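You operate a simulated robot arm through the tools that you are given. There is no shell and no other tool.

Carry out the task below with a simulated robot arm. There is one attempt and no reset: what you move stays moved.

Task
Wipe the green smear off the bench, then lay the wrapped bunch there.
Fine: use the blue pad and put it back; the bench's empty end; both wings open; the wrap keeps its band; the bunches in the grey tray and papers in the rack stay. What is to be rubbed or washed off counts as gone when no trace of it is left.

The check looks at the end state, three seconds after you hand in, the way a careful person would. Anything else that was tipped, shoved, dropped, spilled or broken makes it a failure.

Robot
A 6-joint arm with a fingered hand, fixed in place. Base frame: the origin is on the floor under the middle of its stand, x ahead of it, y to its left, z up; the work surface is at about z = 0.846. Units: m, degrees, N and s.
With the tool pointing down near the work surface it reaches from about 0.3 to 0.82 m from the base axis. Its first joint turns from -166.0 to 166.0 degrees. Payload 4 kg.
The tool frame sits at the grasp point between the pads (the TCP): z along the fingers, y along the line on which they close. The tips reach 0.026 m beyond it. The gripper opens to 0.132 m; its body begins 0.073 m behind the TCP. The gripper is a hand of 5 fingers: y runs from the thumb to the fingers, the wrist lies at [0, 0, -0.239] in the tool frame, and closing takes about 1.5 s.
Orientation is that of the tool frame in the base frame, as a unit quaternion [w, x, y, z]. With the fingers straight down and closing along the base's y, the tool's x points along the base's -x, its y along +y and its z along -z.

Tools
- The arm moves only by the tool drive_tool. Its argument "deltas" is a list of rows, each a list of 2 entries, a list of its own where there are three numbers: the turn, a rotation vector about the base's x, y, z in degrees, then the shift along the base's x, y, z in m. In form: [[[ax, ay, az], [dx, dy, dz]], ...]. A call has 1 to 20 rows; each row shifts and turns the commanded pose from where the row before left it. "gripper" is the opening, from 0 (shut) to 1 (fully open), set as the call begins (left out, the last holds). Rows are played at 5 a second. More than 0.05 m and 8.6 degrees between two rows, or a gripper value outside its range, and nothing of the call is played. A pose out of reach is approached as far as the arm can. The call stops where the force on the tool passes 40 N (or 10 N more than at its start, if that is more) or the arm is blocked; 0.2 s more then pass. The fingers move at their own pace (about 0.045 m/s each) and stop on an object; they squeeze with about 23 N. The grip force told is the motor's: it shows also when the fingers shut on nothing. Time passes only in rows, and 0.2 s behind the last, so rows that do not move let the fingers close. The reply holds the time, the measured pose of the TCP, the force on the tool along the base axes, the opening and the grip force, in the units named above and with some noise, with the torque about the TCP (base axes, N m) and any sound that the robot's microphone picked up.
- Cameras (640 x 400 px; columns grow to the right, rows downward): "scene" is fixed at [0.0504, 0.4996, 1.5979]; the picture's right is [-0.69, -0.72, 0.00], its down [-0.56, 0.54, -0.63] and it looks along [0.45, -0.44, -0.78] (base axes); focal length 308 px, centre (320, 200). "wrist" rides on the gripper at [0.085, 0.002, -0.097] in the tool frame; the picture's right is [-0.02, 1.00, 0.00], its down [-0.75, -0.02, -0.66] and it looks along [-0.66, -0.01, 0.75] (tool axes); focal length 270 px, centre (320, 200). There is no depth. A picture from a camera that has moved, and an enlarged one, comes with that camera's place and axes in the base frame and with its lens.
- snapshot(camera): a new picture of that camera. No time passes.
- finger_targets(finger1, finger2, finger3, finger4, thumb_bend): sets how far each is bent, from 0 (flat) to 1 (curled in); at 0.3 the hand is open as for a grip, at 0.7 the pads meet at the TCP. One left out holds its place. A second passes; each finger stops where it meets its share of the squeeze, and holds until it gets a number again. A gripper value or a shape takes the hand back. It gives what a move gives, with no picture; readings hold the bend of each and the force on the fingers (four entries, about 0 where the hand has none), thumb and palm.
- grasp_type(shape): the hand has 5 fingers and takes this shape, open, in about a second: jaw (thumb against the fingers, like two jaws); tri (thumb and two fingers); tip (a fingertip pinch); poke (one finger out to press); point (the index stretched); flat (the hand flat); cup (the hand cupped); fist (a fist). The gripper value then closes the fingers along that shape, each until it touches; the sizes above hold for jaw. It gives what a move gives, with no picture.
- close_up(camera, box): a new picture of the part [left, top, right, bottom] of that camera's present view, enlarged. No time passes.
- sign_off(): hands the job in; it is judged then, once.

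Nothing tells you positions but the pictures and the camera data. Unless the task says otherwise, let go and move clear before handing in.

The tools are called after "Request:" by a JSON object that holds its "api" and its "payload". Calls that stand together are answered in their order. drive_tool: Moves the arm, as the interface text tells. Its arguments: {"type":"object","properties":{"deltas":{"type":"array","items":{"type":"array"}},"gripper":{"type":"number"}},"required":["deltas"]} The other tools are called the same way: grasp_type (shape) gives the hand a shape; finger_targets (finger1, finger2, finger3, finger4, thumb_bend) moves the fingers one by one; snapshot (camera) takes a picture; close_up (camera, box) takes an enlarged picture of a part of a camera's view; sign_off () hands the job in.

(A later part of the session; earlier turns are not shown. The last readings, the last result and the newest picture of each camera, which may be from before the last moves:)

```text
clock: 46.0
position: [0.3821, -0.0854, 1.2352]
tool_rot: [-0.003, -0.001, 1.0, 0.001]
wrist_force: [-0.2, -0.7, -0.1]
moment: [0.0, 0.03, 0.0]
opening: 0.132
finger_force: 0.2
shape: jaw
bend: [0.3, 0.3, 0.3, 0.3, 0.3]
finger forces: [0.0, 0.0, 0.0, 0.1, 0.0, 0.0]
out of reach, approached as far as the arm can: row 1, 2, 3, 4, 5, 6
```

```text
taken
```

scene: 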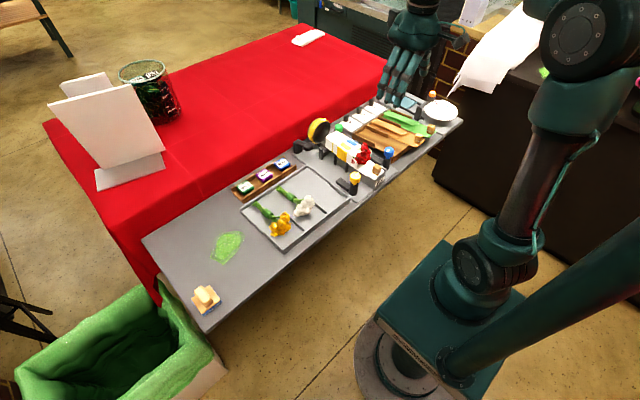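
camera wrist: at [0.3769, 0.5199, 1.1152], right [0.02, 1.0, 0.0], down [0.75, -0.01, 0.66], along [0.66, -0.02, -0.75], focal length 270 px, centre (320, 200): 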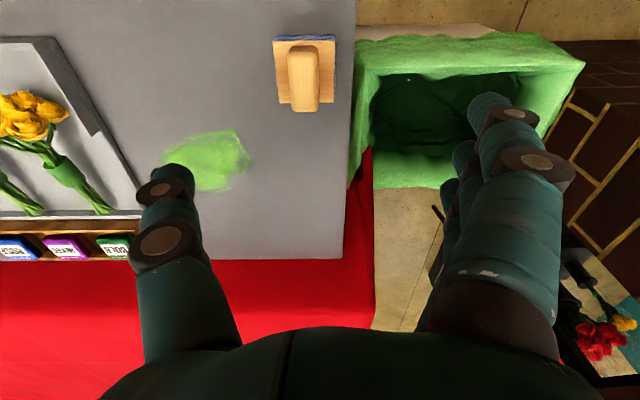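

Still the restricted branch. Its upper yaw limit is near +156°, so I'll go up and turn far the negative way, where the original branch should take over.

Request:
{"api": "drive_tool", "payload": {"deltas": [[[0, 0, 0], [0.03, 0.03, 0.01]], [[0, 0, 0], [0.03, 0.03, 0]], [[0, 0, -8.4], [0.02, 0.03, 0]], [[0, 0, -8.4], [0, 0.03, 0]], [[0, 0, -8.4], [0, 0.03, 0]], [[0, 0, -8.4], [0, 0, 0]], [[0, 0, -8.4], [0, 0, 0]], [[0, 0, -8.4], [0, 0, 0]], [[0, 0, -8.4], [0, 0, 0]], [[0, 0, -8.4], [0, 0, 0]], [[0, 0, -8.4], [0, 0, 0]], [[0, 0, -8.4], [0, 0, 0]], [[0, 0, -8.4], [0, 0, 0]], [[0, 0, -8.4], [0, 0, 0]], [[0, 0, -8.4], [0, 0, 0]], [[0, 0, -8.4], [0, 0, 0]], [[0, 0, -8.4], [0, 0, 0]], [[0, 0, -8.4], [0, 0, 0]], [[0, 0, -8.4], [0, 0, 0]], [[0, 0, 0], [0, 0, 0]]]}}

Request:
{"api": "drive_tool", "payload": {"deltas": [[[0, 0, -8.4], [0, 0, 0]], [[0, 0, -8.4], [0, 0, 0]], [[0, 0, -8.4], [0, 0, 0]], [[0, 0, -8.4], [0, 0, 0]], [[0, 0, -8.4], [0, 0, 0]], [[0, 0, -8.4], [0, 0, 0]], [[0, 0, -8.4], [0, 0, 0]], [[0, 0, -8.4], [0, 0, 0]], [[0, 0, 0], [0, 0, 0]]]}}

Request:
{"api": "snapshot", "payload": {"camera": "scene"}}

```text
clock: 50.2
position: [0.462, 0.0645, 1.2442]
tool_rot: [-0.001, 0.948, 0.319, 0.002]
wrist_force: [-0.2, 0.4, -0.7]
moment: [0.0, -0.02, 0.0]
opening: 0.1318
finger_force: 0.0
shape: jaw
bend: [0.3, 0.3, 0.3, 0.3, 0.3]
finger forces: [0.0, 0.0, 0.1, 0.0, 0.0, 0.0]
```

```text
clock: 52.2
position: [0.4619, 0.0635, 1.2422]
tool_rot: [-0.001, 0.966, -0.259, 0.001]
wrist_force: [-0.7, -0.2, 0.6]
moment: [0.0, 0.03, -0.02]
opening: 0.1318
finger_force: 0.0
shape: jaw
bend: [0.3, 0.3, 0.3, 0.3, 0.3]
finger forces: [0.0, 0.0, 0.1, 0.0, 0.0, 0.0]
```

```text
taken
```

scene: 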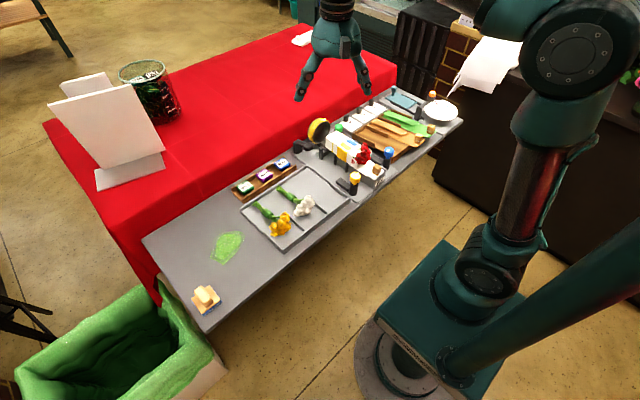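

No limit that way either. I'll test whether this pose can descend.

Request:
{"api": "drive_tool", "payload": {"deltas": [[[0, 0, 0], [0, 0, -0.03]], [[0, 0, 0], [0, 0, -0.03]], [[0, 0, 0], [0, 0, 0]]]}}

Request:
{"api": "snapshot", "payload": {"camera": "scene"}}

```text
clock: 53.0
position: [0.4612, 0.064, 1.1854]
tool_rot: [-0.001, 0.966, -0.259, 0.002]
wrist_force: [0.0, -0.2, 0.0]
moment: [0.01, 0.0, 0.03]
opening: 0.132
finger_force: 0.0
shape: jaw
bend: [0.3, 0.3, 0.3, 0.3, 0.3]
finger forces: [0.0, 0.0, 0.0, 0.0, 0.0, 0.0]
```

```text
taken
```

scene: 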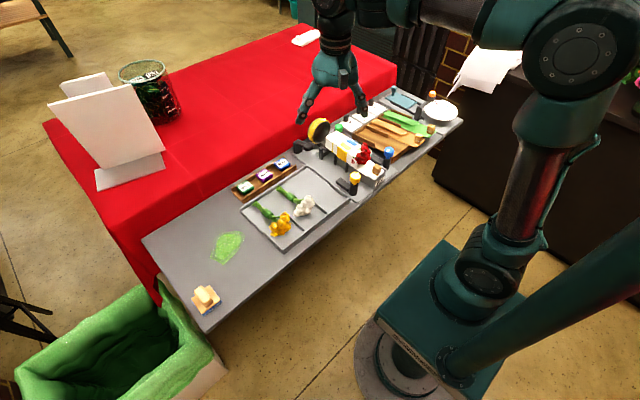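

It descended past the old bound, so the original branch is back. I'll unwind the yaw to zero and re-test descending.

Request:
{"api": "drive_tool", "payload": {"deltas": [[[0, 0, 8.4], [0, 0, 0]], [[0, 0, 8.4], [0, 0, 0]], [[0, 0, 8.4], [0, 0, 0]], [[0, 0, 8.4], [0, 0, 0]], [[0, 0, 8.4], [0, 0, 0]], [[0, 0, 8.4], [0, 0, 0]], [[0, 0, 8.4], [0, 0, 0]], [[0, 0, 8.4], [0, 0, 0]], [[0, 0, 8.4], [0, 0, 0]], [[0, 0, 8.4], [0, 0, 0]], [[0, 0, 8.4], [0, 0, 0]], [[0, 0, 8.4], [0, 0, 0]], [[0, 0, 8.4], [0, 0, 0]], [[0, 0, 8.4], [0, 0, 0]], [[0, 0, 8.4], [0, 0, 0]], [[0, 0, 8.4], [0, 0, 0]], [[0, 0, 8.4], [0, 0, 0]], [[0, 0, 8.4], [0, 0, 0]], [[0, 0, 8.4], [0, 0, 0]], [[0, 0, 8.4], [0, 0, 0]]]}}

Request:
{"api": "drive_tool", "payload": {"deltas": [[[0, 0, 8.4], [0, 0, 0]], [[0, 0, 8.4], [0, 0, 0]], [[0, 0, 8.4], [0, 0, 0]], [[0, 0, 8.4], [0, 0, 0]], [[0, 0, 8.4], [0, 0, 0]], [[0, 0, 0], [0, 0, 0]]]}}

Request:
{"api": "drive_tool", "payload": {"deltas": [[[0, 0, 0], [-0.02, 0.02, -0.035]], [[0, 0, 0], [0, 0.03, -0.035]], [[0, 0, 0], [0, 0.03, -0.03]], [[0, 0, 0], [0, 0.03, -0.03]], [[0, 0, 0], [0, 0, 0]]]}}

```text
clock: 57.2
position: [0.4618, 0.0647, 1.1822]
tool_rot: [-0.002, 0.357, 0.934, -0.001]
wrist_force: [-0.5, 0.7, 0.7]
moment: [0.02, 0.02, 0.01]
opening: 0.132
finger_force: 0.1
shape: jaw
bend: [0.3, 0.3, 0.3, 0.3, 0.3]
finger forces: [0.0, 0.0, 0.0, 0.1, 0.0, 0.0]
```

```text
clock: 58.6
position: [0.4627, 0.0664, 1.1818]
tool_rot: [-0.001, -0.001, 1.0, -0.001]
wrist_force: [0.7, -0.6, -0.3]
moment: [0.0, -0.02, -0.01]
opening: 0.1319
finger_force: 0.0
shape: jaw
bend: [0.3, 0.3, 0.3, 0.3, 0.3]
finger forces: [0.1, 0.0, 0.1, 0.0, 0.0, 0.0]
```

```text
clock: 59.8
position: [0.4432, 0.1765, 1.0512]
tool_rot: [-0.002, 0.0, 1.0, -0.001]
wrist_force: [-0.3, 1.0, 0.2]
moment: [0.01, 0.01, -0.02]
opening: 0.1316
finger_force: 0.0
shape: jaw
bend: [0.3, 0.3, 0.3, 0.3, 0.3]
finger forces: [0.0, 0.0, 0.1, 0.1, 0.0, 0.1]
```

The good branch is restored. Now I sweep left to above the pad, watching for any reach message.

Request:
{"api": "drive_tool", "payload": {"deltas": [[[0, 0, 0], [0, 0.04, 0]], [[0, 0, 0], [0, 0.04, 0]], [[0, 0, 0], [0, 0.04, 0]], [[0, 0, 0], [0, 0.04, 0]], [[0, 0, 0], [0, 0.04, 0]], [[0, 0, 0], [0, 0.04, 0]], [[0, 0, 0], [0, 0.04, 0]], [[0, 0, 0], [0.002, 0.045, -0.01]], [[0, 0, 0], [0, 0, 0]]]}}

Request:
{"api": "snapshot", "payload": {"camera": "wrist"}}

Request:
{"api": "snapshot", "payload": {"camera": "scene"}}

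```text
clock: 61.8
position: [0.4462, 0.5022, 1.0438]
tool_rot: [-0.002, 0.0, 1.0, -0.002]
wrist_force: [0.6, 0.8, -0.1]
moment: [-0.03, 0.01, 0.05]
opening: 0.1318
finger_force: 0.1
shape: jaw
bend: [0.3, 0.3, 0.3, 0.3, 0.3]
finger forces: [0.0, 0.1, 0.0, 0.0, 0.1, 0.0]
```

```text
taken
camera wrist: at [0.3616, 0.5026, 1.143], right [0.02, 1.0, 0.0], down [0.75, -0.01, 0.66], along [0.66, -0.01, -0.75], focal length 270 px, centre (320, 200)
```

wrist: 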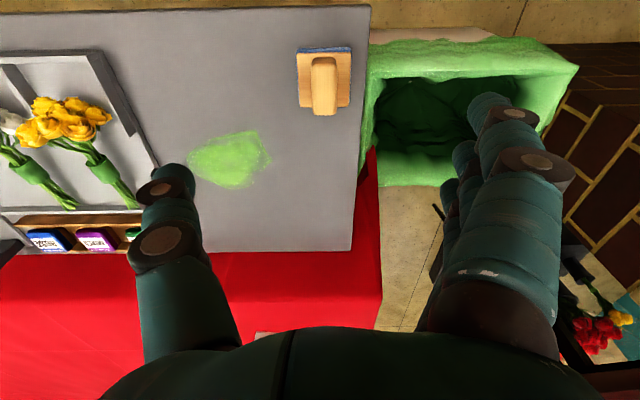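

```text
taken
```

scene: 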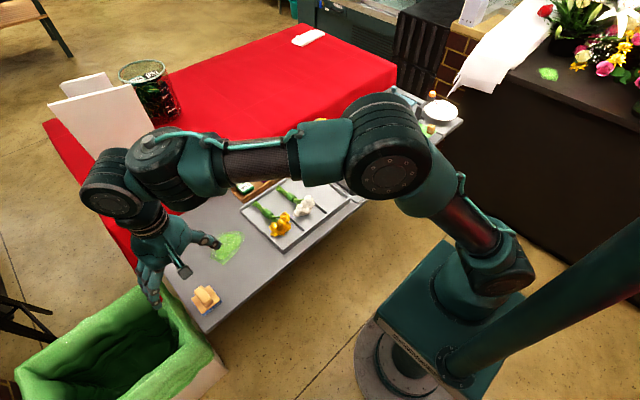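

I'm right above the pad handle, which is at about (0.4455, 0.505). I'll descend to just above it and check.

Request:
{"api": "drive_tool", "payload": {"deltas": [[[0, 0, 0], [0, 0.001, -0.028]], [[0, 0, 0], [0, 0.001, -0.028]], [[0, 0, 0], [0, 0.001, -0.028]], [[0, 0, 0], [0, 0, -0.024]], [[0, 0, 0], [0, 0, 0]]]}}

Request:
{"api": "snapshot", "payload": {"camera": "wrist"}}

Request:
{"api": "close_up", "payload": {"camera": "scene", "box": [120, 210, 260, 340]}}

```text
clock: 63.0
position: [0.4454, 0.5049, 0.9362]
tool_rot: [-0.001, 0.0, 1.0, -0.002]
wrist_force: [0.4, -0.2, -0.3]
moment: [0.01, -0.01, -0.03]
opening: 0.1317
finger_force: 0.0
shape: jaw
bend: [0.3, 0.3, 0.3, 0.3, 0.3]
finger forces: [0.0, 0.0, 0.0, 0.0, 0.0, 0.0]
```

```text
taken
camera wrist: at [0.3618, 0.5057, 1.0342], right [0.02, 1.0, 0.0], down [0.75, -0.01, 0.66], along [0.66, -0.01, -0.75], focal length 270 px, centre (320, 200)
```

wrist: 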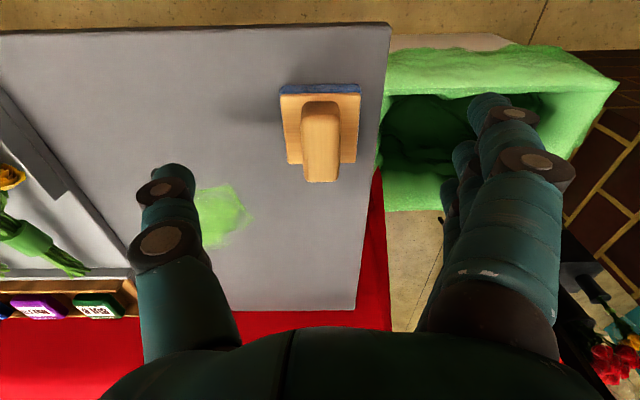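

```text
3.08 times, centred on (190, 275) of scene
camera zoom: at [0.0504, 0.4996, 1.5979], right [-0.69, -0.72, 0.0], down [-0.56, 0.54, -0.63], along [0.45, -0.44, -0.78], focal length 946 px, centre (720, -31)
```

zoom: 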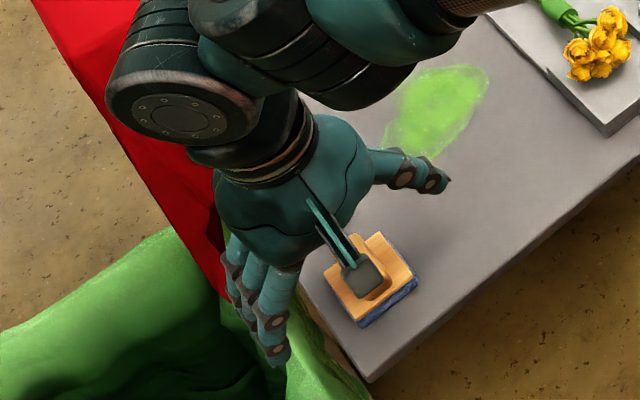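

The handle is centred between thumb and fingers. I'll lower the last few centimetres slowly.

Request:
{"api": "drive_tool", "payload": {"deltas": [[[0, 0, 0], [-0.001, 0, -0.012]], [[0, 0, 0], [-0.001, 0, -0.01]], [[0, 0, 0], [0, 0, -0.008]], [[0, 0, 0], [0, 0, 0]]]}}

Request:
{"api": "snapshot", "payload": {"camera": "wrist"}}

Request:
{"api": "close_up", "payload": {"camera": "scene", "box": [120, 210, 260, 340]}}

```text
clock: 64.0
position: [0.4417, 0.5038, 0.9043]
tool_rot: [-0.002, 0.0, 1.0, -0.001]
wrist_force: [0.2, -0.2, -0.9]
moment: [0.01, -0.02, 0.05]
opening: 0.132
finger_force: 0.2
shape: jaw
bend: [0.3, 0.3, 0.3, 0.3, 0.3]
finger forces: [0.0, 0.1, 0.1, 0.0, 0.0, 0.1]
```

```text
taken
camera wrist: at [0.358, 0.5052, 1.0019], right [0.02, 1.0, 0.0], down [0.75, -0.01, 0.66], along [0.66, -0.01, -0.75], focal length 270 px, centre (320, 200)
```

wrist: 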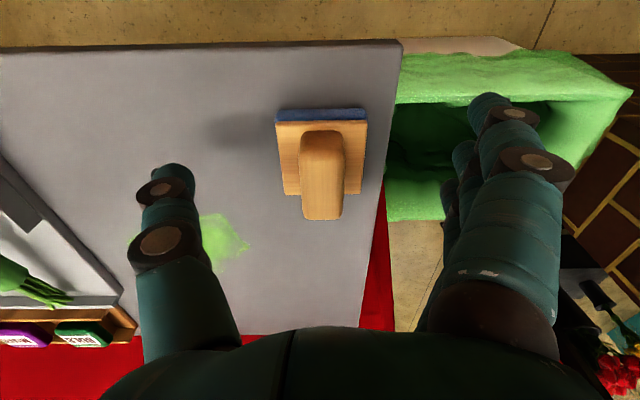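

```text
3.08 times, centred on (190, 275) of scene
camera zoom: at [0.0504, 0.4996, 1.5979], right [-0.69, -0.72, 0.0], down [-0.56, 0.54, -0.63], along [0.45, -0.44, -0.78], focal length 946 px, centre (720, -31)
```

zoom: 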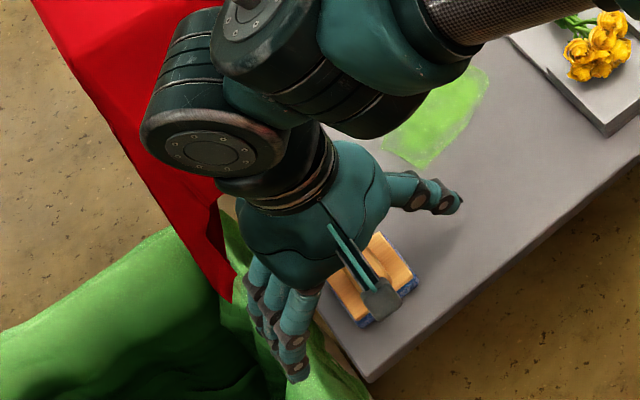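

Triangulating again puts the handle top near z = 0.890 and the wood near 0.863, centre x about 0.446. I'll lower to TCP z ≈ 0.893 and close.

Request:
{"api": "drive_tool", "payload": {"deltas": [[[0, 0, 0], [0.003, 0, -0.006]], [[0, 0, 0], [0.002, 0, -0.005]], [[0, 0, 0], [0, 0, 0]]]}}

Request:
{"api": "drive_tool", "payload": {"deltas": [[[0, 0, 0], [0, 0, 0]], [[0, 0, 0], [0, 0, 0]], [[0, 0, 0], [0, 0, 0]], [[0, 0, 0], [0, 0, 0]], [[0, 0, 0], [0, 0, 0]], [[0, 0, 0], [0, 0, 0]], [[0, 0, 0], [0, 0, 0]], [[0, 0, 0], [0, 0, 0]], [[0, 0, 0], [0, 0, 0]], [[0, 0, 0], [0, 0, 0]]], "gripper": 0}}

Request:
{"api": "snapshot", "payload": {"camera": "wrist"}}

Request:
{"api": "close_up", "payload": {"camera": "scene", "box": [120, 210, 260, 340]}}

```text
clock: 64.8
position: [0.4483, 0.5023, 0.8922]
tool_rot: [-0.001, 0.0, 1.0, 0.0]
wrist_force: [0.1, -0.4, -0.1]
moment: [0.0, 0.01, 0.01]
opening: 0.132
finger_force: 0.0
shape: jaw
bend: [0.3, 0.3, 0.3, 0.3, 0.3]
finger forces: [0.1, 0.1, 0.0, 0.0, 0.0, 0.0]
```

```text
clock: 67.0
position: [0.4486, 0.5036, 0.8931]
tool_rot: [-0.001, 0.0, 1.0, -0.001]
wrist_force: [-0.8, -2.6, 3.6]
moment: [0.01, 0.02, 0.0]
opening: 0.0098
finger_force: 23.1
shape: jaw
bend: [0.66, 0.72, 0.72, 0.66, 0.71]
finger forces: [0.1, 8.5, 8.4, 0.1, 19.0, 0.0]
```

```text
taken
camera wrist: at [0.3642, 0.5041, 0.9918], right [0.02, 1.0, 0.0], down [0.75, -0.01, 0.66], along [0.66, -0.01, -0.75], focal length 270 px, centre (320, 200)
```

wrist: 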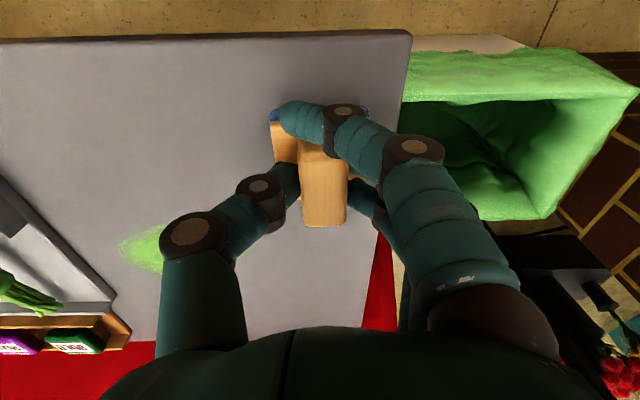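

```text
3.08 times, centred on (190, 275) of scene
camera zoom: at [0.0504, 0.4996, 1.5979], right [-0.69, -0.72, 0.0], down [-0.56, 0.54, -0.63], along [0.45, -0.44, -0.78], focal length 946 px, centre (720, -31)
```

zoom: 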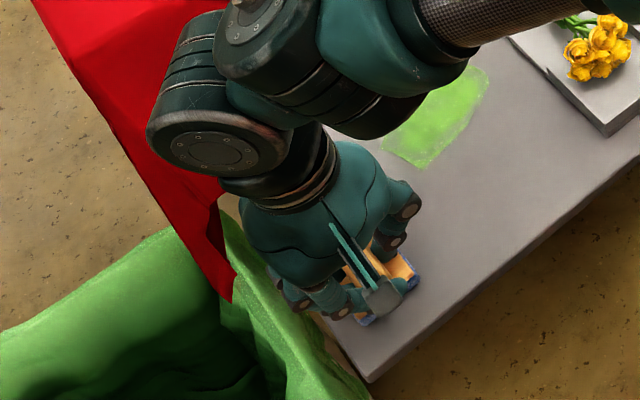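

The handle is gripped by two fingers and the thumb. The home pose for putting the pad back is TCP (0.4486, 0.5036, 0.893). I'll lift it slightly and check it's held.

Request:
{"api": "drive_tool", "payload": {"deltas": [[[0, 0, 0], [0, 0, 0.01]], [[0, 0, 0], [0, 0, 0.015]], [[0, 0, 0], [0, 0, 0.015]], [[0, 0, 0], [0, 0, 0]]]}}

Request:
{"api": "snapshot", "payload": {"camera": "wrist"}}

Request:
{"api": "close_up", "payload": {"camera": "scene", "box": [120, 210, 260, 340]}}

```text
clock: 68.0
position: [0.448, 0.5038, 0.9331]
tool_rot: [-0.002, 0.001, 1.0, -0.001]
wrist_force: [0.5, -0.5, -0.3]
moment: [0.0, 0.02, 0.0]
opening: 0.0092
finger_force: 22.7
shape: jaw
bend: [0.66, 0.71, 0.71, 0.66, 0.71]
finger forces: [0.0, 8.9, 8.5, 0.1, 17.4, 0.0]
```

```text
taken
camera wrist: at [0.3645, 0.5043, 1.0322], right [0.02, 1.0, 0.0], down [0.75, -0.01, 0.66], along [0.66, -0.01, -0.75], focal length 270 px, centre (320, 200)
```

wrist: 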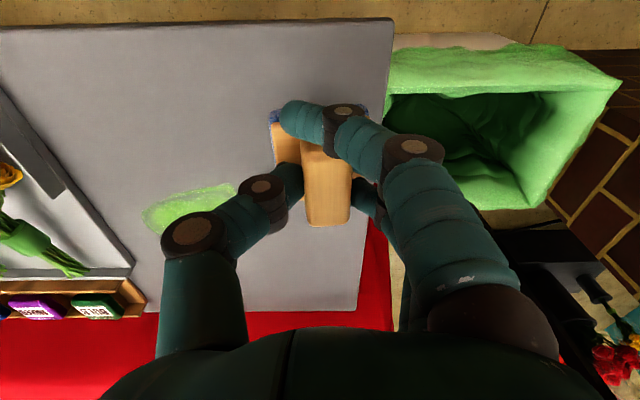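

```text
3.08 times, centred on (190, 275) of scene
camera zoom: at [0.0504, 0.4996, 1.5979], right [-0.69, -0.72, 0.0], down [-0.56, 0.54, -0.63], along [0.45, -0.44, -0.78], focal length 946 px, centre (720, -31)
```

zoom: 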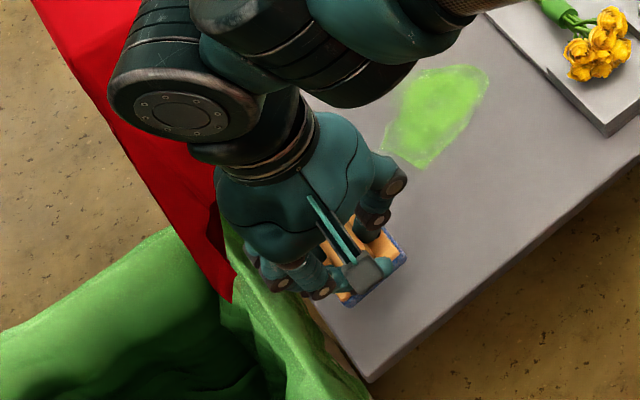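

The pad came up cleanly. Now I carry it over the near edge of the smear and lower it onto the bench.

Request:
{"api": "drive_tool", "payload": {"deltas": [[[0, 0, 0], [0.025, -0.022, 0]], [[0, 0, 0], [0.025, -0.022, 0]], [[0, 0, 0], [0.02, -0.02, -0.01]], [[0, 0, 0], [0, 0, -0.015]], [[0, 0, 0], [0, 0, -0.01]], [[0, 0, 0], [0, 0, -0.006]], [[0, 0, 0], [0, 0, 0]]]}}

```text
clock: 69.6
position: [0.5177, 0.4379, 0.8944]
tool_rot: [-0.001, 0.0, 1.0, 0.0]
wrist_force: [0.5, -6.0, 11.4]
moment: [0.01, 0.02, -0.02]
opening: 0.0096
finger_force: 23.2
shape: jaw
bend: [0.66, 0.72, 0.72, 0.66, 0.71]
finger forces: [0.1, 8.5, 8.3, 0.1, 23.5, 0.1]
```

Contact with about 11 N of downward press. I'll wipe in overlapping strokes along y, stepping outward in x.

Request:
{"api": "drive_tool", "payload": {"deltas": [[[0, 0, 0], [0, -0.018, 0]], [[0, 0, 0], [0, -0.018, 0]], [[0, 0, 0], [0, -0.018, 0]], [[0, 0, 0], [0, -0.018, 0]], [[0, 0, 0], [0, -0.018, 0]], [[0, 0, 0], [0, -0.016, 0]], [[0, 0, 0], [0.02, 0, 0]], [[0, 0, 0], [0, 0.02, 0]], [[0, 0, 0], [0, 0.02, 0]], [[0, 0, 0], [0, 0.02, 0]], [[0, 0, 0], [0, 0.02, 0]], [[0, 0, 0], [0, 0.02, 0]], [[0, 0, 0], [0, 0.02, 0]], [[0, 0, 0], [0, 0, 0]]]}}

Request:
{"api": "close_up", "payload": {"camera": "scene", "box": [150, 190, 290, 320]}}

Request:
{"api": "snapshot", "payload": {"camera": "wrist"}}

```text
clock: 72.6
position: [0.5371, 0.454, 0.8922]
tool_rot: [-0.001, 0.0, 1.0, -0.001]
wrist_force: [0.5, -3.0, 5.6]
moment: [0.04, -0.01, 0.02]
opening: 0.0099
finger_force: 22.8
shape: jaw
bend: [0.66, 0.72, 0.72, 0.66, 0.71]
finger forces: [0.1, 8.8, 8.4, 0.1, 20.1, 0.0]
```

```text
3.08 times, centred on (220, 255) of scene
camera zoom: at [0.0504, 0.4996, 1.5979], right [-0.69, -0.72, 0.0], down [-0.56, 0.54, -0.63], along [0.45, -0.44, -0.78], focal length 946 px, centre (628, 31)
```

zoom: 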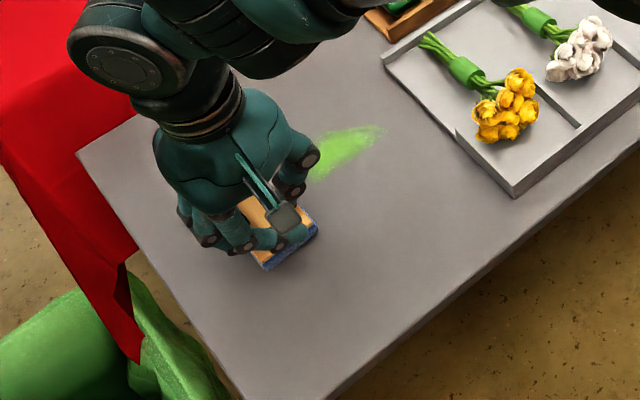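

```text
taken
camera wrist: at [0.4538, 0.4552, 0.9918], right [0.02, 1.0, 0.0], down [0.75, -0.01, 0.66], along [0.66, -0.01, -0.75], focal length 270 px, centre (320, 200)
```

wrist: 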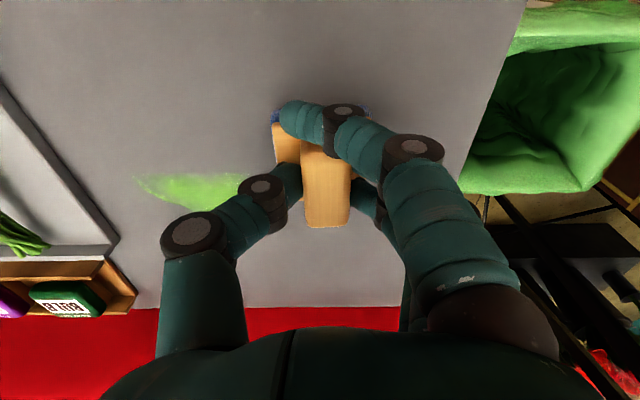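

Wiping works: the swept strip is clean. I'll continue with the remaining strips farther out.

Request:
{"api": "drive_tool", "payload": {"deltas": [[[0, 0, 0], [0.02, 0, -0.001]], [[0, 0, 0], [0, -0.02, 0]], [[0, 0, 0], [0, -0.02, 0]], [[0, 0, 0], [0, -0.02, 0]], [[0, 0, 0], [0, -0.02, 0]], [[0, 0, 0], [0, -0.02, 0]], [[0, 0, 0], [0, -0.022, 0]], [[0, 0, 0], [0.02, 0, 0]], [[0, 0, 0], [0, 0.02, 0]], [[0, 0, 0], [0, 0.02, 0]], [[0, 0, 0], [0, 0.02, 0]], [[0, 0, 0], [0, 0.02, 0]], [[0, 0, 0], [0, 0.02, 0]], [[0, 0, 0], [0, 0.02, 0]], [[0, 0, 0], [0, 0, 0]]]}}

Request:
{"api": "drive_tool", "payload": {"deltas": [[[0, 0, 0], [0.018, 0, 0]], [[0, 0, 0], [0, -0.02, 0]], [[0, 0, 0], [0, -0.02, 0]], [[0, 0, 0], [0, -0.02, 0]], [[0, 0, 0], [0, -0.02, 0]], [[0, 0, 0], [0, -0.02, 0]], [[0, 0, 0], [0, -0.02, 0]], [[0, 0, 0], [0.018, 0, 0]], [[0, 0, 0], [0, 0.02, 0]], [[0, 0, 0], [0, 0.02, 0]], [[0, 0, 0], [0, 0.02, 0]], [[0, 0, 0], [0, 0.02, 0]], [[0, 0, 0], [0, 0.02, 0]], [[0, 0, 0], [0, 0.02, 0]], [[0, 0, 0], [0, 0, 0]]]}}

Request:
{"api": "close_up", "payload": {"camera": "scene", "box": [150, 190, 290, 320]}}

Request:
{"api": "snapshot", "payload": {"camera": "wrist"}}

```text
clock: 75.8
position: [0.5757, 0.45, 0.8926]
tool_rot: [-0.002, 0.0, 1.0, -0.001]
wrist_force: [-0.6, -1.5, 1.5]
moment: [0.04, 0.0, 0.02]
opening: 0.0099
finger_force: 23.2
shape: jaw
bend: [0.66, 0.72, 0.72, 0.66, 0.71]
finger forces: [0.1, 8.3, 8.2, 0.1, 17.6, 0.0]
```

```text
clock: 79.0
position: [0.6144, 0.4519, 0.8949]
tool_rot: [-0.001, 0.0, 1.0, -0.001]
wrist_force: [-1.1, 0.4, -0.1]
moment: [0.03, 0.0, 0.0]
opening: 0.0091
finger_force: 22.7
shape: jaw
bend: [0.66, 0.71, 0.71, 0.66, 0.71]
finger forces: [0.1, 8.6, 8.4, 0.0, 17.0, 0.1]
```

```text
3.08 times, centred on (220, 255) of scene
camera zoom: at [0.0504, 0.4996, 1.5979], right [-0.69, -0.72, 0.0], down [-0.56, 0.54, -0.63], along [0.45, -0.44, -0.78], focal length 946 px, centre (628, 31)
```

zoom: 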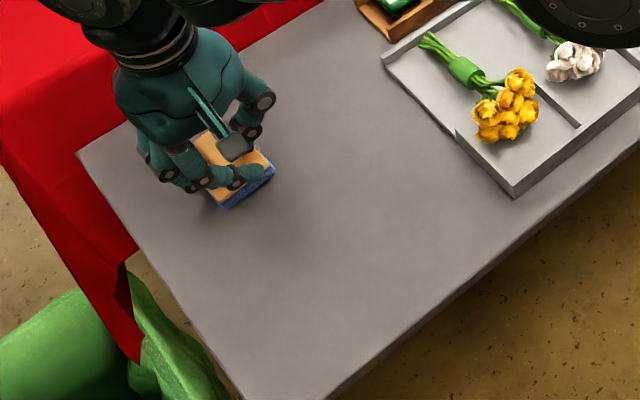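

```text
taken
camera wrist: at [0.5297, 0.4515, 0.993], right [0.02, 1.0, 0.0], down [0.75, -0.01, 0.66], along [0.66, -0.01, -0.75], focal length 270 px, centre (320, 200)
```

wrist: 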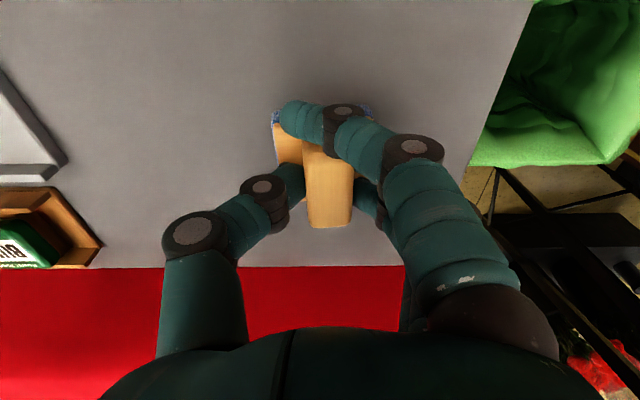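

The area looks clean. I'll lift and look from above-behind with the wrist camera to check for any faint trace.

Request:
{"api": "drive_tool", "payload": {"deltas": [[[0, 0, 0], [0, 0, 0.03]], [[0, 0, 0], [-0.01, -0.01, 0.04]], [[0, 0, 0], [-0.015, -0.01, 0.04]], [[0, 0, 0], [-0.015, -0.01, 0.04]], [[0, 0, 0], [0, 0, 0.03]], [[0, 0, 0], [0, 0, 0]]]}}

Request:
{"api": "snapshot", "payload": {"camera": "wrist"}}

Request:
{"api": "close_up", "payload": {"camera": "wrist", "box": [120, 0, 440, 160]}}

Request:
{"api": "close_up", "payload": {"camera": "scene", "box": [170, 200, 290, 300]}}

```text
clock: 80.4
position: [0.5773, 0.4193, 1.0737]
tool_rot: [-0.002, -0.001, 1.0, -0.001]
wrist_force: [0.1, 0.7, -0.1]
moment: [-0.01, 0.01, 0.0]
opening: 0.0095
finger_force: 22.3
shape: jaw
bend: [0.66, 0.71, 0.71, 0.66, 0.71]
finger forces: [0.0, 8.6, 8.4, 0.0, 17.0, 0.1]
```

```text
taken
camera wrist: at [0.4931, 0.421, 1.1719], right [0.02, 1.0, 0.0], down [0.75, -0.01, 0.66], along [0.66, -0.01, -0.76], focal length 270 px, centre (320, 200)
```

wrist: 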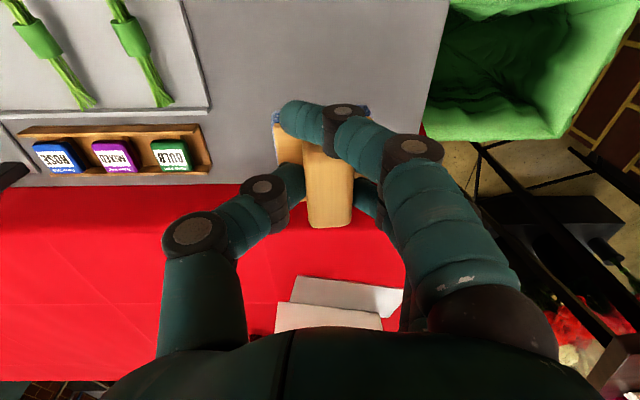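

```text
2.00 times, centred on (280, 80) of wrist
camera zoom: at [0.4931, 0.421, 1.1719], right [0.02, 1.0, 0.0], down [0.75, -0.01, 0.66], along [0.66, -0.01, -0.76], focal length 541 px, centre (400, 440)
```

zoom: 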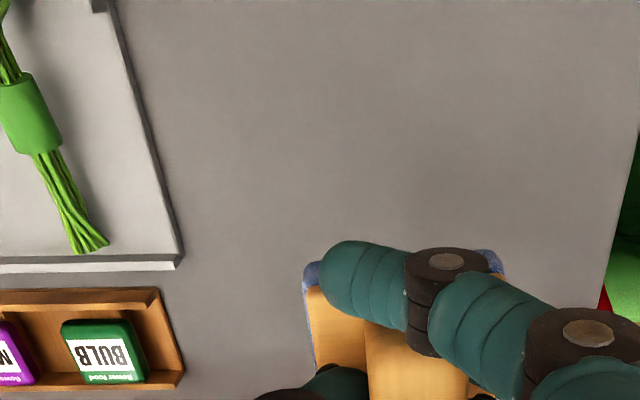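

```text
4.00 times, centred on (230, 250) of scene
camera zoom: at [0.0504, 0.4996, 1.5979], right [-0.69, -0.72, 0.0], down [-0.56, 0.54, -0.63], along [0.45, -0.44, -0.78], focal length 1230 px, centre (680, 0)
```

zoom: 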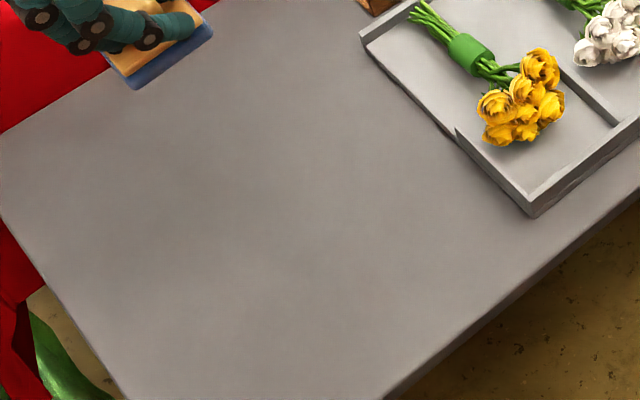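

The smear seems gone. I'll zoom in further on exactly where it was before returning the pad.

Request:
{"api": "close_up", "payload": {"camera": "scene", "box": [205, 225, 255, 268]}}

Request:
{"api": "close_up", "payload": {"camera": "wrist", "box": [210, 0, 350, 105]}}

```text
9.30 times, centred on (230, 246) of scene
camera zoom: at [0.0504, 0.4996, 1.5979], right [-0.69, -0.72, 0.0], down [-0.56, 0.54, -0.63], along [0.45, -0.44, -0.78], focal length 2860 px, centre (1157, -233)
```

zoom: 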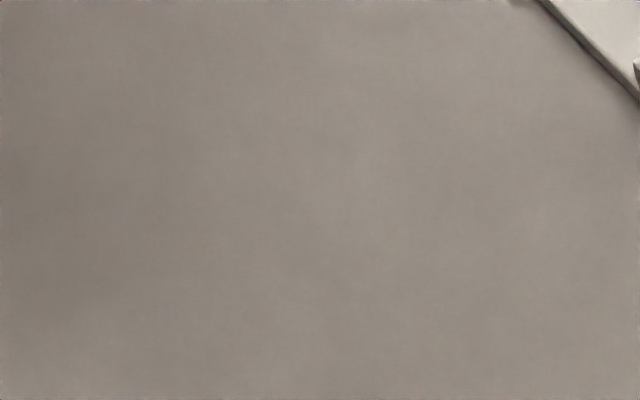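

```text
3.81 times, centred on (280, 52) of wrist
camera zoom: at [0.4931, 0.421, 1.1719], right [0.02, 1.0, 0.0], down [0.75, -0.01, 0.66], along [0.66, -0.01, -0.76], focal length 1030 px, centre (472, 762)
```

zoom: 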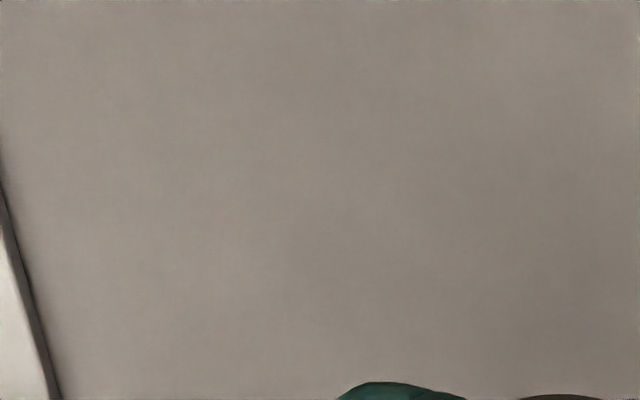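

No trace remains. I'll carry the pad back to its home spot and set it down.

Request:
{"api": "drive_tool", "payload": {"deltas": [[[0, 0, 0], [-0.0215, 0.014, -0.02]], [[0, 0, 0], [-0.0215, 0.014, -0.02]], [[0, 0, 0], [-0.0215, 0.014, -0.02]], [[0, 0, 0], [-0.0215, 0.014, -0.02]], [[0, 0, 0], [-0.0215, 0.014, -0.02]], [[0, 0, 0], [-0.0212, 0.0143, -0.02]], [[0, 0, 0], [0, 0, 0]]]}}

Request:
{"api": "snapshot", "payload": {"camera": "wrist"}}

```text
clock: 82.0
position: [0.4419, 0.5042, 0.9547]
tool_rot: [-0.001, 0.0, 1.0, -0.001]
wrist_force: [-0.5, -0.6, -0.1]
moment: [0.02, -0.02, 0.0]
opening: 0.0092
finger_force: 22.6
shape: jaw
bend: [0.66, 0.71, 0.71, 0.66, 0.71]
finger forces: [0.1, 8.6, 8.4, 0.1, 16.8, 0.0]
```

```text
taken
camera wrist: at [0.3579, 0.5049, 1.0526], right [0.02, 1.0, 0.0], down [0.75, -0.01, 0.66], along [0.66, -0.01, -0.75], focal length 270 px, centre (320, 200)
```

wrist: 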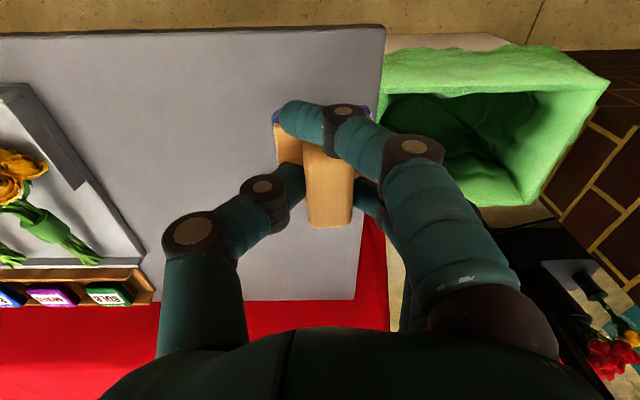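

A small x correction, then I lower gently to the home height.

Request:
{"api": "drive_tool", "payload": {"deltas": [[[0, 0, 0], [0.006, 0, -0.02]], [[0, 0, 0], [0, 0, -0.018]], [[0, 0, 0], [0, 0, -0.012]], [[0, 0, 0], [0, 0, -0.007]], [[0, 0, 0], [0, 0, -0.004]], [[0, 0, 0], [0, 0, 0]]]}}

```text
clock: 83.4
position: [0.4505, 0.5049, 0.8933]
tool_rot: [-0.001, -0.001, 1.0, -0.001]
wrist_force: [-0.2, -2.8, 6.7]
moment: [0.03, 0.01, -0.01]
opening: 0.0093
finger_force: 22.6
shape: jaw
bend: [0.66, 0.71, 0.71, 0.66, 0.71]
finger forces: [0.0, 8.2, 8.1, 0.1, 19.8, 0.0]
```

Pad is down with light contact, within 2 mm of home. I'll nudge it that last bit and open.

Request:
{"api": "drive_tool", "payload": {"deltas": [[[0, 0, 0], [-0.002, -0.001, 0.001]], [[0, 0, 0], [0, 0, 0]]]}}

Request:
{"api": "drive_tool", "payload": {"deltas": [[[0, 0, 0], [0, 0, 0]], [[0, 0, 0], [0, 0, 0]], [[0, 0, 0], [0, 0, 0]], [[0, 0, 0], [0, 0, 0]], [[0, 0, 0], [0, 0, 0]], [[0, 0, 0], [0, 0, 0]], [[0, 0, 0], [0, 0, 0]], [[0, 0, 0], [0, 0, 0]], [[0, 0, 0], [0, 0, 0]]], "gripper": 1}}

Request:
{"api": "drive_tool", "payload": {"deltas": [[[0, 0, 0], [0, 0, 0.02]], [[0, 0, 0], [0, 0, 0.03]], [[0, 0, 0], [0, 0, 0.04]], [[0, 0, 0], [0, 0, 0.04]], [[0, 0, 0], [0, 0, 0]]]}}

Request:
{"api": "snapshot", "payload": {"camera": "wrist"}}

Request:
{"api": "snapshot", "payload": {"camera": "scene"}}

```text
clock: 84.0
position: [0.4475, 0.505, 0.8934]
tool_rot: [-0.001, -0.001, 1.0, -0.001]
wrist_force: [2.5, 0.1, 1.8]
moment: [0.11, -0.03, -0.06]
opening: 0.009
finger_force: 22.4
shape: jaw
bend: [0.66, 0.71, 0.71, 0.66, 0.71]
finger forces: [0.1, 9.6, 8.3, 0.2, 17.4, 0.0]
```

```text
clock: 86.0
position: [0.4477, 0.505, 0.8932]
tool_rot: [-0.002, 0.0, 1.0, 0.0]
wrist_force: [-0.1, -0.8, 0.5]
moment: [0.04, 0.02, 0.0]
opening: 0.1318
finger_force: 0.0
shape: jaw
bend: [0.3, 0.3, 0.3, 0.3, 0.3]
finger forces: [0.1, 0.0, 0.0, 0.0, 0.0, 0.0]
```

```text
clock: 87.2
position: [0.4492, 0.5058, 1.0224]
tool_rot: [-0.002, 0.0, 1.0, 0.0]
wrist_force: [-0.3, 0.2, -0.8]
moment: [-0.04, -0.01, -0.01]
opening: 0.1318
finger_force: 0.0
shape: jaw
bend: [0.3, 0.3, 0.3, 0.3, 0.3]
finger forces: [0.0, 0.0, 0.0, 0.1, 0.0, 0.0]
```

```text
taken
camera wrist: at [0.3654, 0.5059, 1.1207], right [0.02, 1.0, 0.0], down [0.75, -0.01, 0.66], along [0.66, -0.01, -0.75], focal length 270 px, centre (320, 200)
```

wrist: 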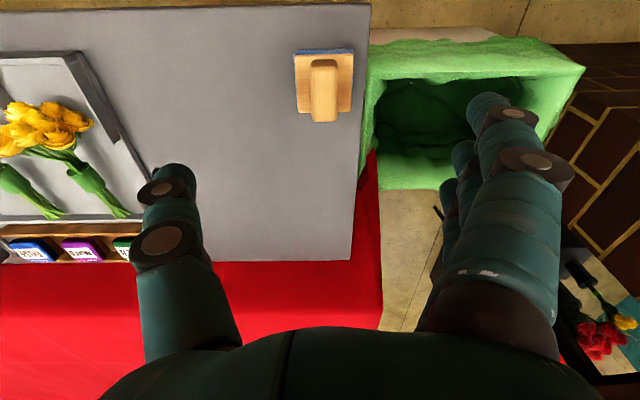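

```text
taken
```

scene: 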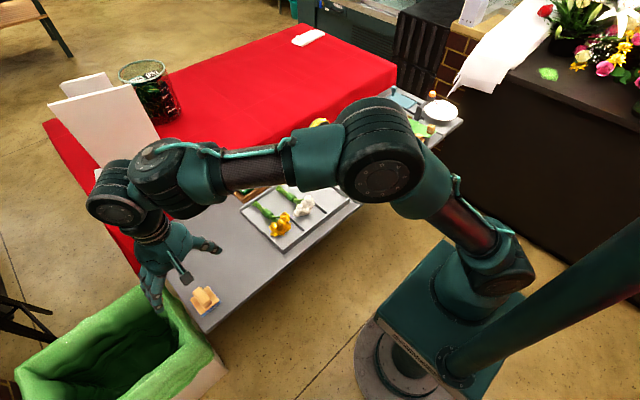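

Pad is back in place and the bench end is clean. Now I go to the jig to inspect the yellow knob at close range.

Request:
{"api": "drive_tool", "payload": {"deltas": [[[0, 0, 0], [-0.0074, -0.0438, 0.0025]], [[0, 0, 0], [-0.0074, -0.0438, 0.0025]], [[0, 0, 0], [-0.0074, -0.0438, 0.0025]], [[0, 0, 0], [-0.0074, -0.0438, 0.0025]], [[0, 0, 0], [-0.0074, -0.0438, 0.0025]], [[0, 0, 0], [-0.0074, -0.0438, 0.0025]], [[0, 0, 0], [-0.0074, -0.0438, 0.0025]], [[0, 0, 0], [-0.0074, -0.0438, 0.0025]], [[0, 0, 0], [-0.0074, -0.0438, 0.0025]], [[0, 0, 0], [-0.0074, -0.0438, 0.0025]], [[0, 0, 0], [-0.0074, -0.0438, 0.0025]], [[0, 0, 0], [-0.0074, -0.0438, 0.0025]], [[0, 0, 0], [0, 0, 0]]]}}

Request:
{"api": "snapshot", "payload": {"camera": "wrist"}}

Request:
{"api": "close_up", "payload": {"camera": "wrist", "box": [160, 60, 400, 240]}}

```text
clock: 90.0
position: [0.3609, -0.0229, 1.0492]
tool_rot: [-0.002, 0.0, 1.0, -0.002]
wrist_force: [0.9, 0.8, -0.6]
moment: [0.03, 0.0, 0.0]
opening: 0.1321
finger_force: 0.1
shape: jaw
bend: [0.3, 0.3, 0.3, 0.3, 0.3]
finger forces: [0.1, 0.1, 0.0, 0.0, 0.1, 0.0]
```

```text
taken
camera wrist: at [0.2763, -0.0219, 1.1482], right [0.02, 1.0, 0.0], down [0.75, -0.01, 0.66], along [0.66, -0.01, -0.75], focal length 270 px, centre (320, 200)
```

wrist: 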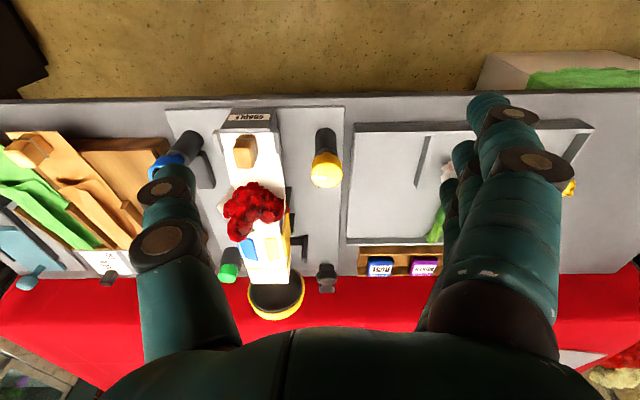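

```text
2.22 times, centred on (280, 150) of wrist
camera zoom: at [0.2763, -0.0219, 1.1482], right [0.02, 1.0, 0.0], down [0.75, -0.01, 0.66], along [0.66, -0.01, -0.75], focal length 601 px, centre (409, 311)
```

zoom: 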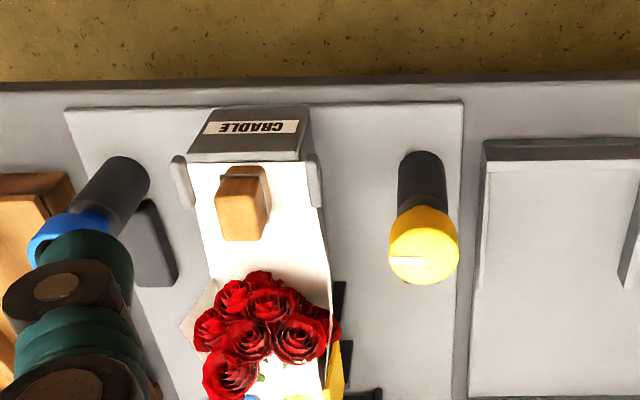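

The yellow knob's head is centred near (0.4355, -0.018, 0.92) with its white mark pointing at the cradle, so it is probably a turn knob. I'll narrow the hand and come down over it.

Request:
{"api": "drive_tool", "payload": {"deltas": [[[0, 0, 0], [0.02, 0.001, 0]], [[0, 0, 0], [0.02, 0.002, 0]], [[0, 0, 0], [0.02, 0.002, -0.015]], [[0, 0, 0], [0.0146, 0, -0.02]], [[0, 0, 0], [0, 0, -0.015]], [[0, 0, 0], [0, 0, 0]], [[0, 0, 0], [0, 0, 0]]], "gripper": 0.45}}

Request:
{"api": "snapshot", "payload": {"camera": "wrist"}}

Request:
{"api": "close_up", "payload": {"camera": "scene", "box": [280, 90, 420, 210]}}

```text
clock: 91.6
position: [0.436, -0.0164, 1.0019]
tool_rot: [-0.001, 0.0, 1.0, -0.001]
wrist_force: [-0.1, -0.5, 0.2]
moment: [0.01, 0.02, -0.05]
opening: 0.0604
finger_force: 0.2
shape: jaw
bend: [0.73, 0.73, 0.73, 0.73, 0.7]
finger forces: [0.1, 0.0, 0.0, 0.0, 0.0, 0.0]
```

```text
taken
camera wrist: at [0.3519, -0.0151, 1.1], right [0.02, 1.0, 0.0], down [0.75, -0.01, 0.66], along [0.66, -0.01, -0.75], focal length 270 px, centre (320, 200)
```

wrist: 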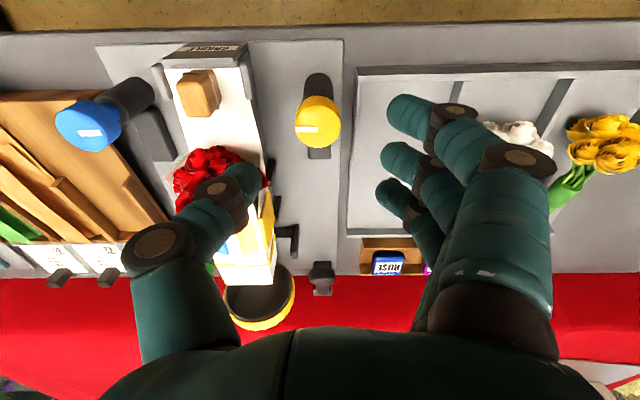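

```text
3.33 times, centred on (350, 150) of scene
camera zoom: at [0.0504, 0.4996, 1.5979], right [-0.69, -0.72, 0.0], down [-0.56, 0.54, -0.63], along [0.45, -0.44, -0.78], focal length 1025 px, centre (220, 367)
```

zoom: 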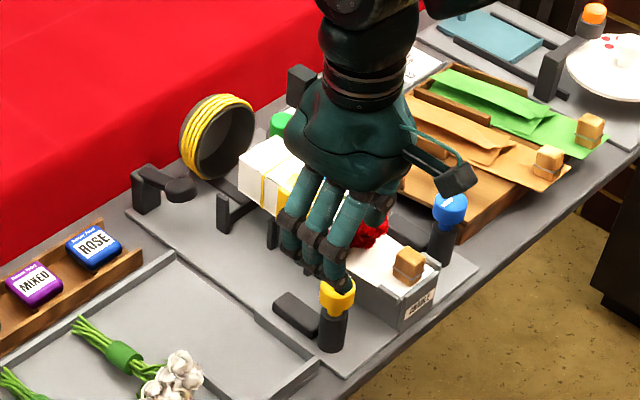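

Aligned over the yellow knob, with the thumb well short of the roses. I'll descend around its head.

Request:
{"api": "drive_tool", "payload": {"deltas": [[[0, 0, 0], [0, 0, -0.025]], [[0, 0, 0], [0, 0, -0.02]], [[0, 0, 0], [0, 0, -0.015]], [[0, 0, 0], [0, 0, -0.012]], [[0, 0, 0], [0, 0, 0]]]}}

Request:
{"api": "snapshot", "payload": {"camera": "wrist"}}

Request:
{"api": "close_up", "payload": {"camera": "scene", "box": [280, 90, 420, 210]}}

```text
clock: 92.8
position: [0.4347, -0.0151, 0.9301]
tool_rot: [-0.002, 0.0, 1.0, -0.001]
wrist_force: [0.1, -0.6, -0.1]
moment: [-0.02, -0.02, -0.02]
opening: 0.0603
finger_force: 0.0
shape: jaw
bend: [0.73, 0.73, 0.73, 0.73, 0.7]
finger forces: [0.0, 0.0, 0.0, 0.0, 0.0, 0.0]
```

```text
taken
camera wrist: at [0.3505, -0.0144, 1.0281], right [0.02, 1.0, 0.0], down [0.75, -0.01, 0.66], along [0.66, -0.01, -0.75], focal length 270 px, centre (320, 200)
```

wrist: 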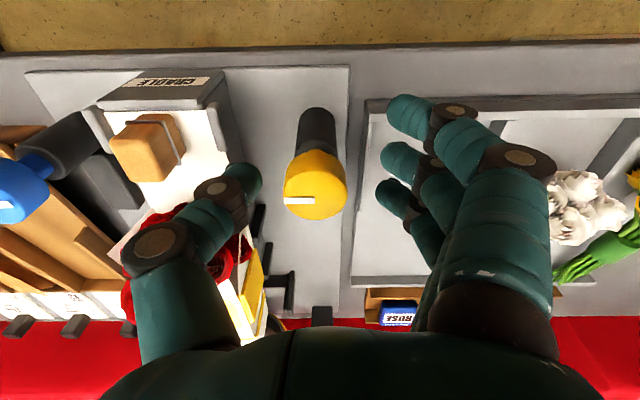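

```text
3.33 times, centred on (350, 150) of scene
camera zoom: at [0.0504, 0.4996, 1.5979], right [-0.69, -0.72, 0.0], down [-0.56, 0.54, -0.63], along [0.45, -0.44, -0.78], focal length 1025 px, centre (220, 367)
```

zoom: 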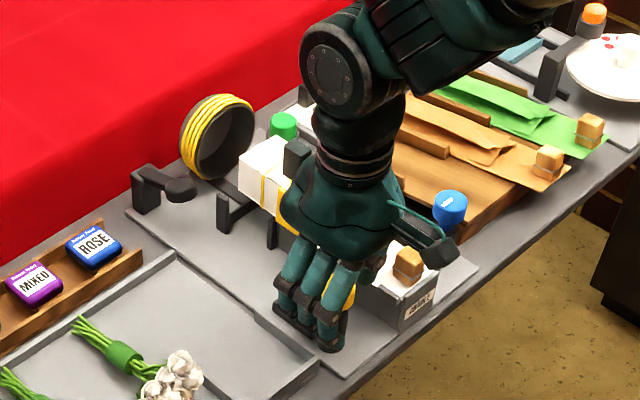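

The knob head lies between thumb and fingers. I'll lower a few millimetres and close on it.

Request:
{"api": "drive_tool", "payload": {"deltas": [[[0, 0, 0], [0, -0.002, -0.004]], [[0, 0, 0], [0, 0, 0]]]}}

Request:
{"api": "drive_tool", "payload": {"deltas": [[[0, 0, 0], [0, 0, 0]], [[0, 0, 0], [0, 0, 0]], [[0, 0, 0], [0, 0, 0]], [[0, 0, 0], [0, 0, 0]], [[0, 0, 0], [0, 0, 0]], [[0, 0, 0], [0, 0, 0]]], "gripper": 0}}

Request:
{"api": "snapshot", "payload": {"camera": "wrist"}}

```text
clock: 93.4
position: [0.4336, -0.0183, 0.9264]
tool_rot: [-0.001, 0.0, 1.0, -0.001]
wrist_force: [0.2, -0.2, -0.6]
moment: [-0.02, 0.0, 0.02]
opening: 0.0602
finger_force: 0.1
shape: jaw
bend: [0.73, 0.73, 0.73, 0.73, 0.7]
finger forces: [0.0, 0.0, 0.0, 0.1, 0.1, 0.0]
```

```text
clock: 94.8
position: [0.4337, -0.0194, 0.9256]
tool_rot: [-0.002, 0.0, 1.0, -0.002]
wrist_force: [-0.7, -9.4, -3.5]
moment: [-0.15, -0.01, -0.06]
opening: 0.0132
finger_force: 22.6
shape: jaw
bend: [0.66, 0.72, 0.73, 0.66, 0.7]
finger forces: [0.1, 5.4, 5.8, 0.1, 20.2, 0.1]
```

```text
taken
camera wrist: at [0.3497, -0.0175, 1.0241], right [0.02, 1.0, 0.0], down [0.75, -0.01, 0.66], along [0.66, -0.02, -0.75], focal length 270 px, centre (320, 200)
```

wrist: 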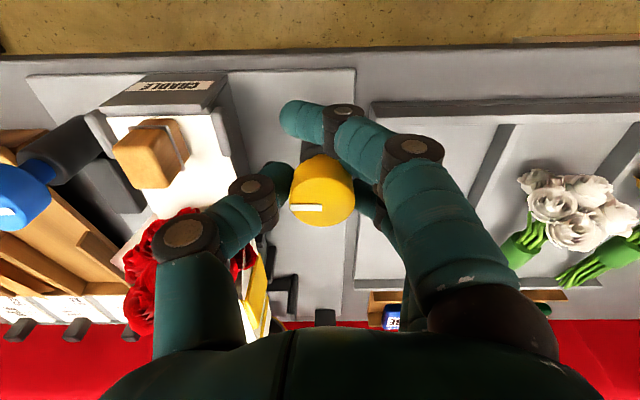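

The knob is gripped. I'll try a small clockwise turn and watch torque and the mark.

Request:
{"api": "drive_tool", "payload": {"deltas": [[[0, 0, -4], [0, 0, 0]], [[0, 0, -4], [0, 0, 0]], [[0, 0, -4], [0, 0, 0]], [[0, 0, 0], [0, 0, 0]]]}}

Request:
{"api": "snapshot", "payload": {"camera": "wrist"}}

Request:
{"api": "close_up", "payload": {"camera": "scene", "box": [280, 90, 420, 210]}}

```text
clock: 95.8
position: [0.4338, -0.0191, 0.925]
tool_rot: [-0.002, 0.105, 0.995, -0.001]
wrist_force: [-2.3, -8.4, -6.2]
moment: [-0.21, 0.04, 0.44]
opening: 0.0128
finger_force: 22.7
shape: jaw
bend: [0.66, 0.72, 0.72, 0.66, 0.7]
finger forces: [0.0, 12.9, 5.2, 0.1, 19.7, 0.1]
```

```text
taken
camera wrist: at [0.3526, -0.0001, 1.0241], right [0.23, 0.97, 0.0], down [0.74, -0.17, 0.66], along [0.64, -0.15, -0.76], focal length 270 px, centre (320, 200)
```

wrist: 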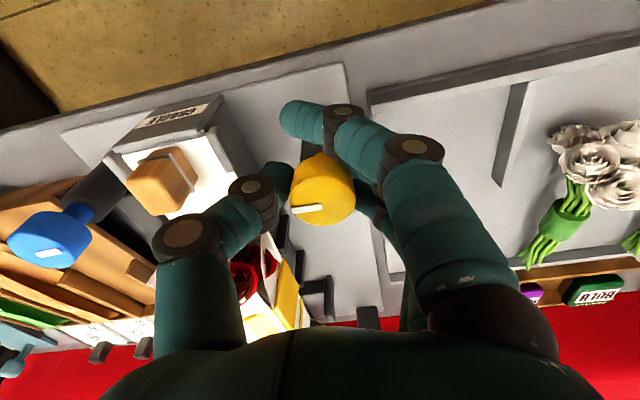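

```text
3.33 times, centred on (350, 150) of scene
camera zoom: at [0.0504, 0.4996, 1.5979], right [-0.69, -0.72, 0.0], down [-0.56, 0.54, -0.63], along [0.45, -0.44, -0.78], focal length 1025 px, centre (220, 367)
```

zoom: 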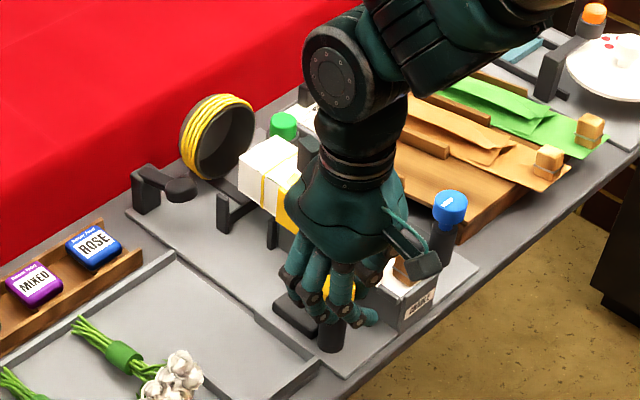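

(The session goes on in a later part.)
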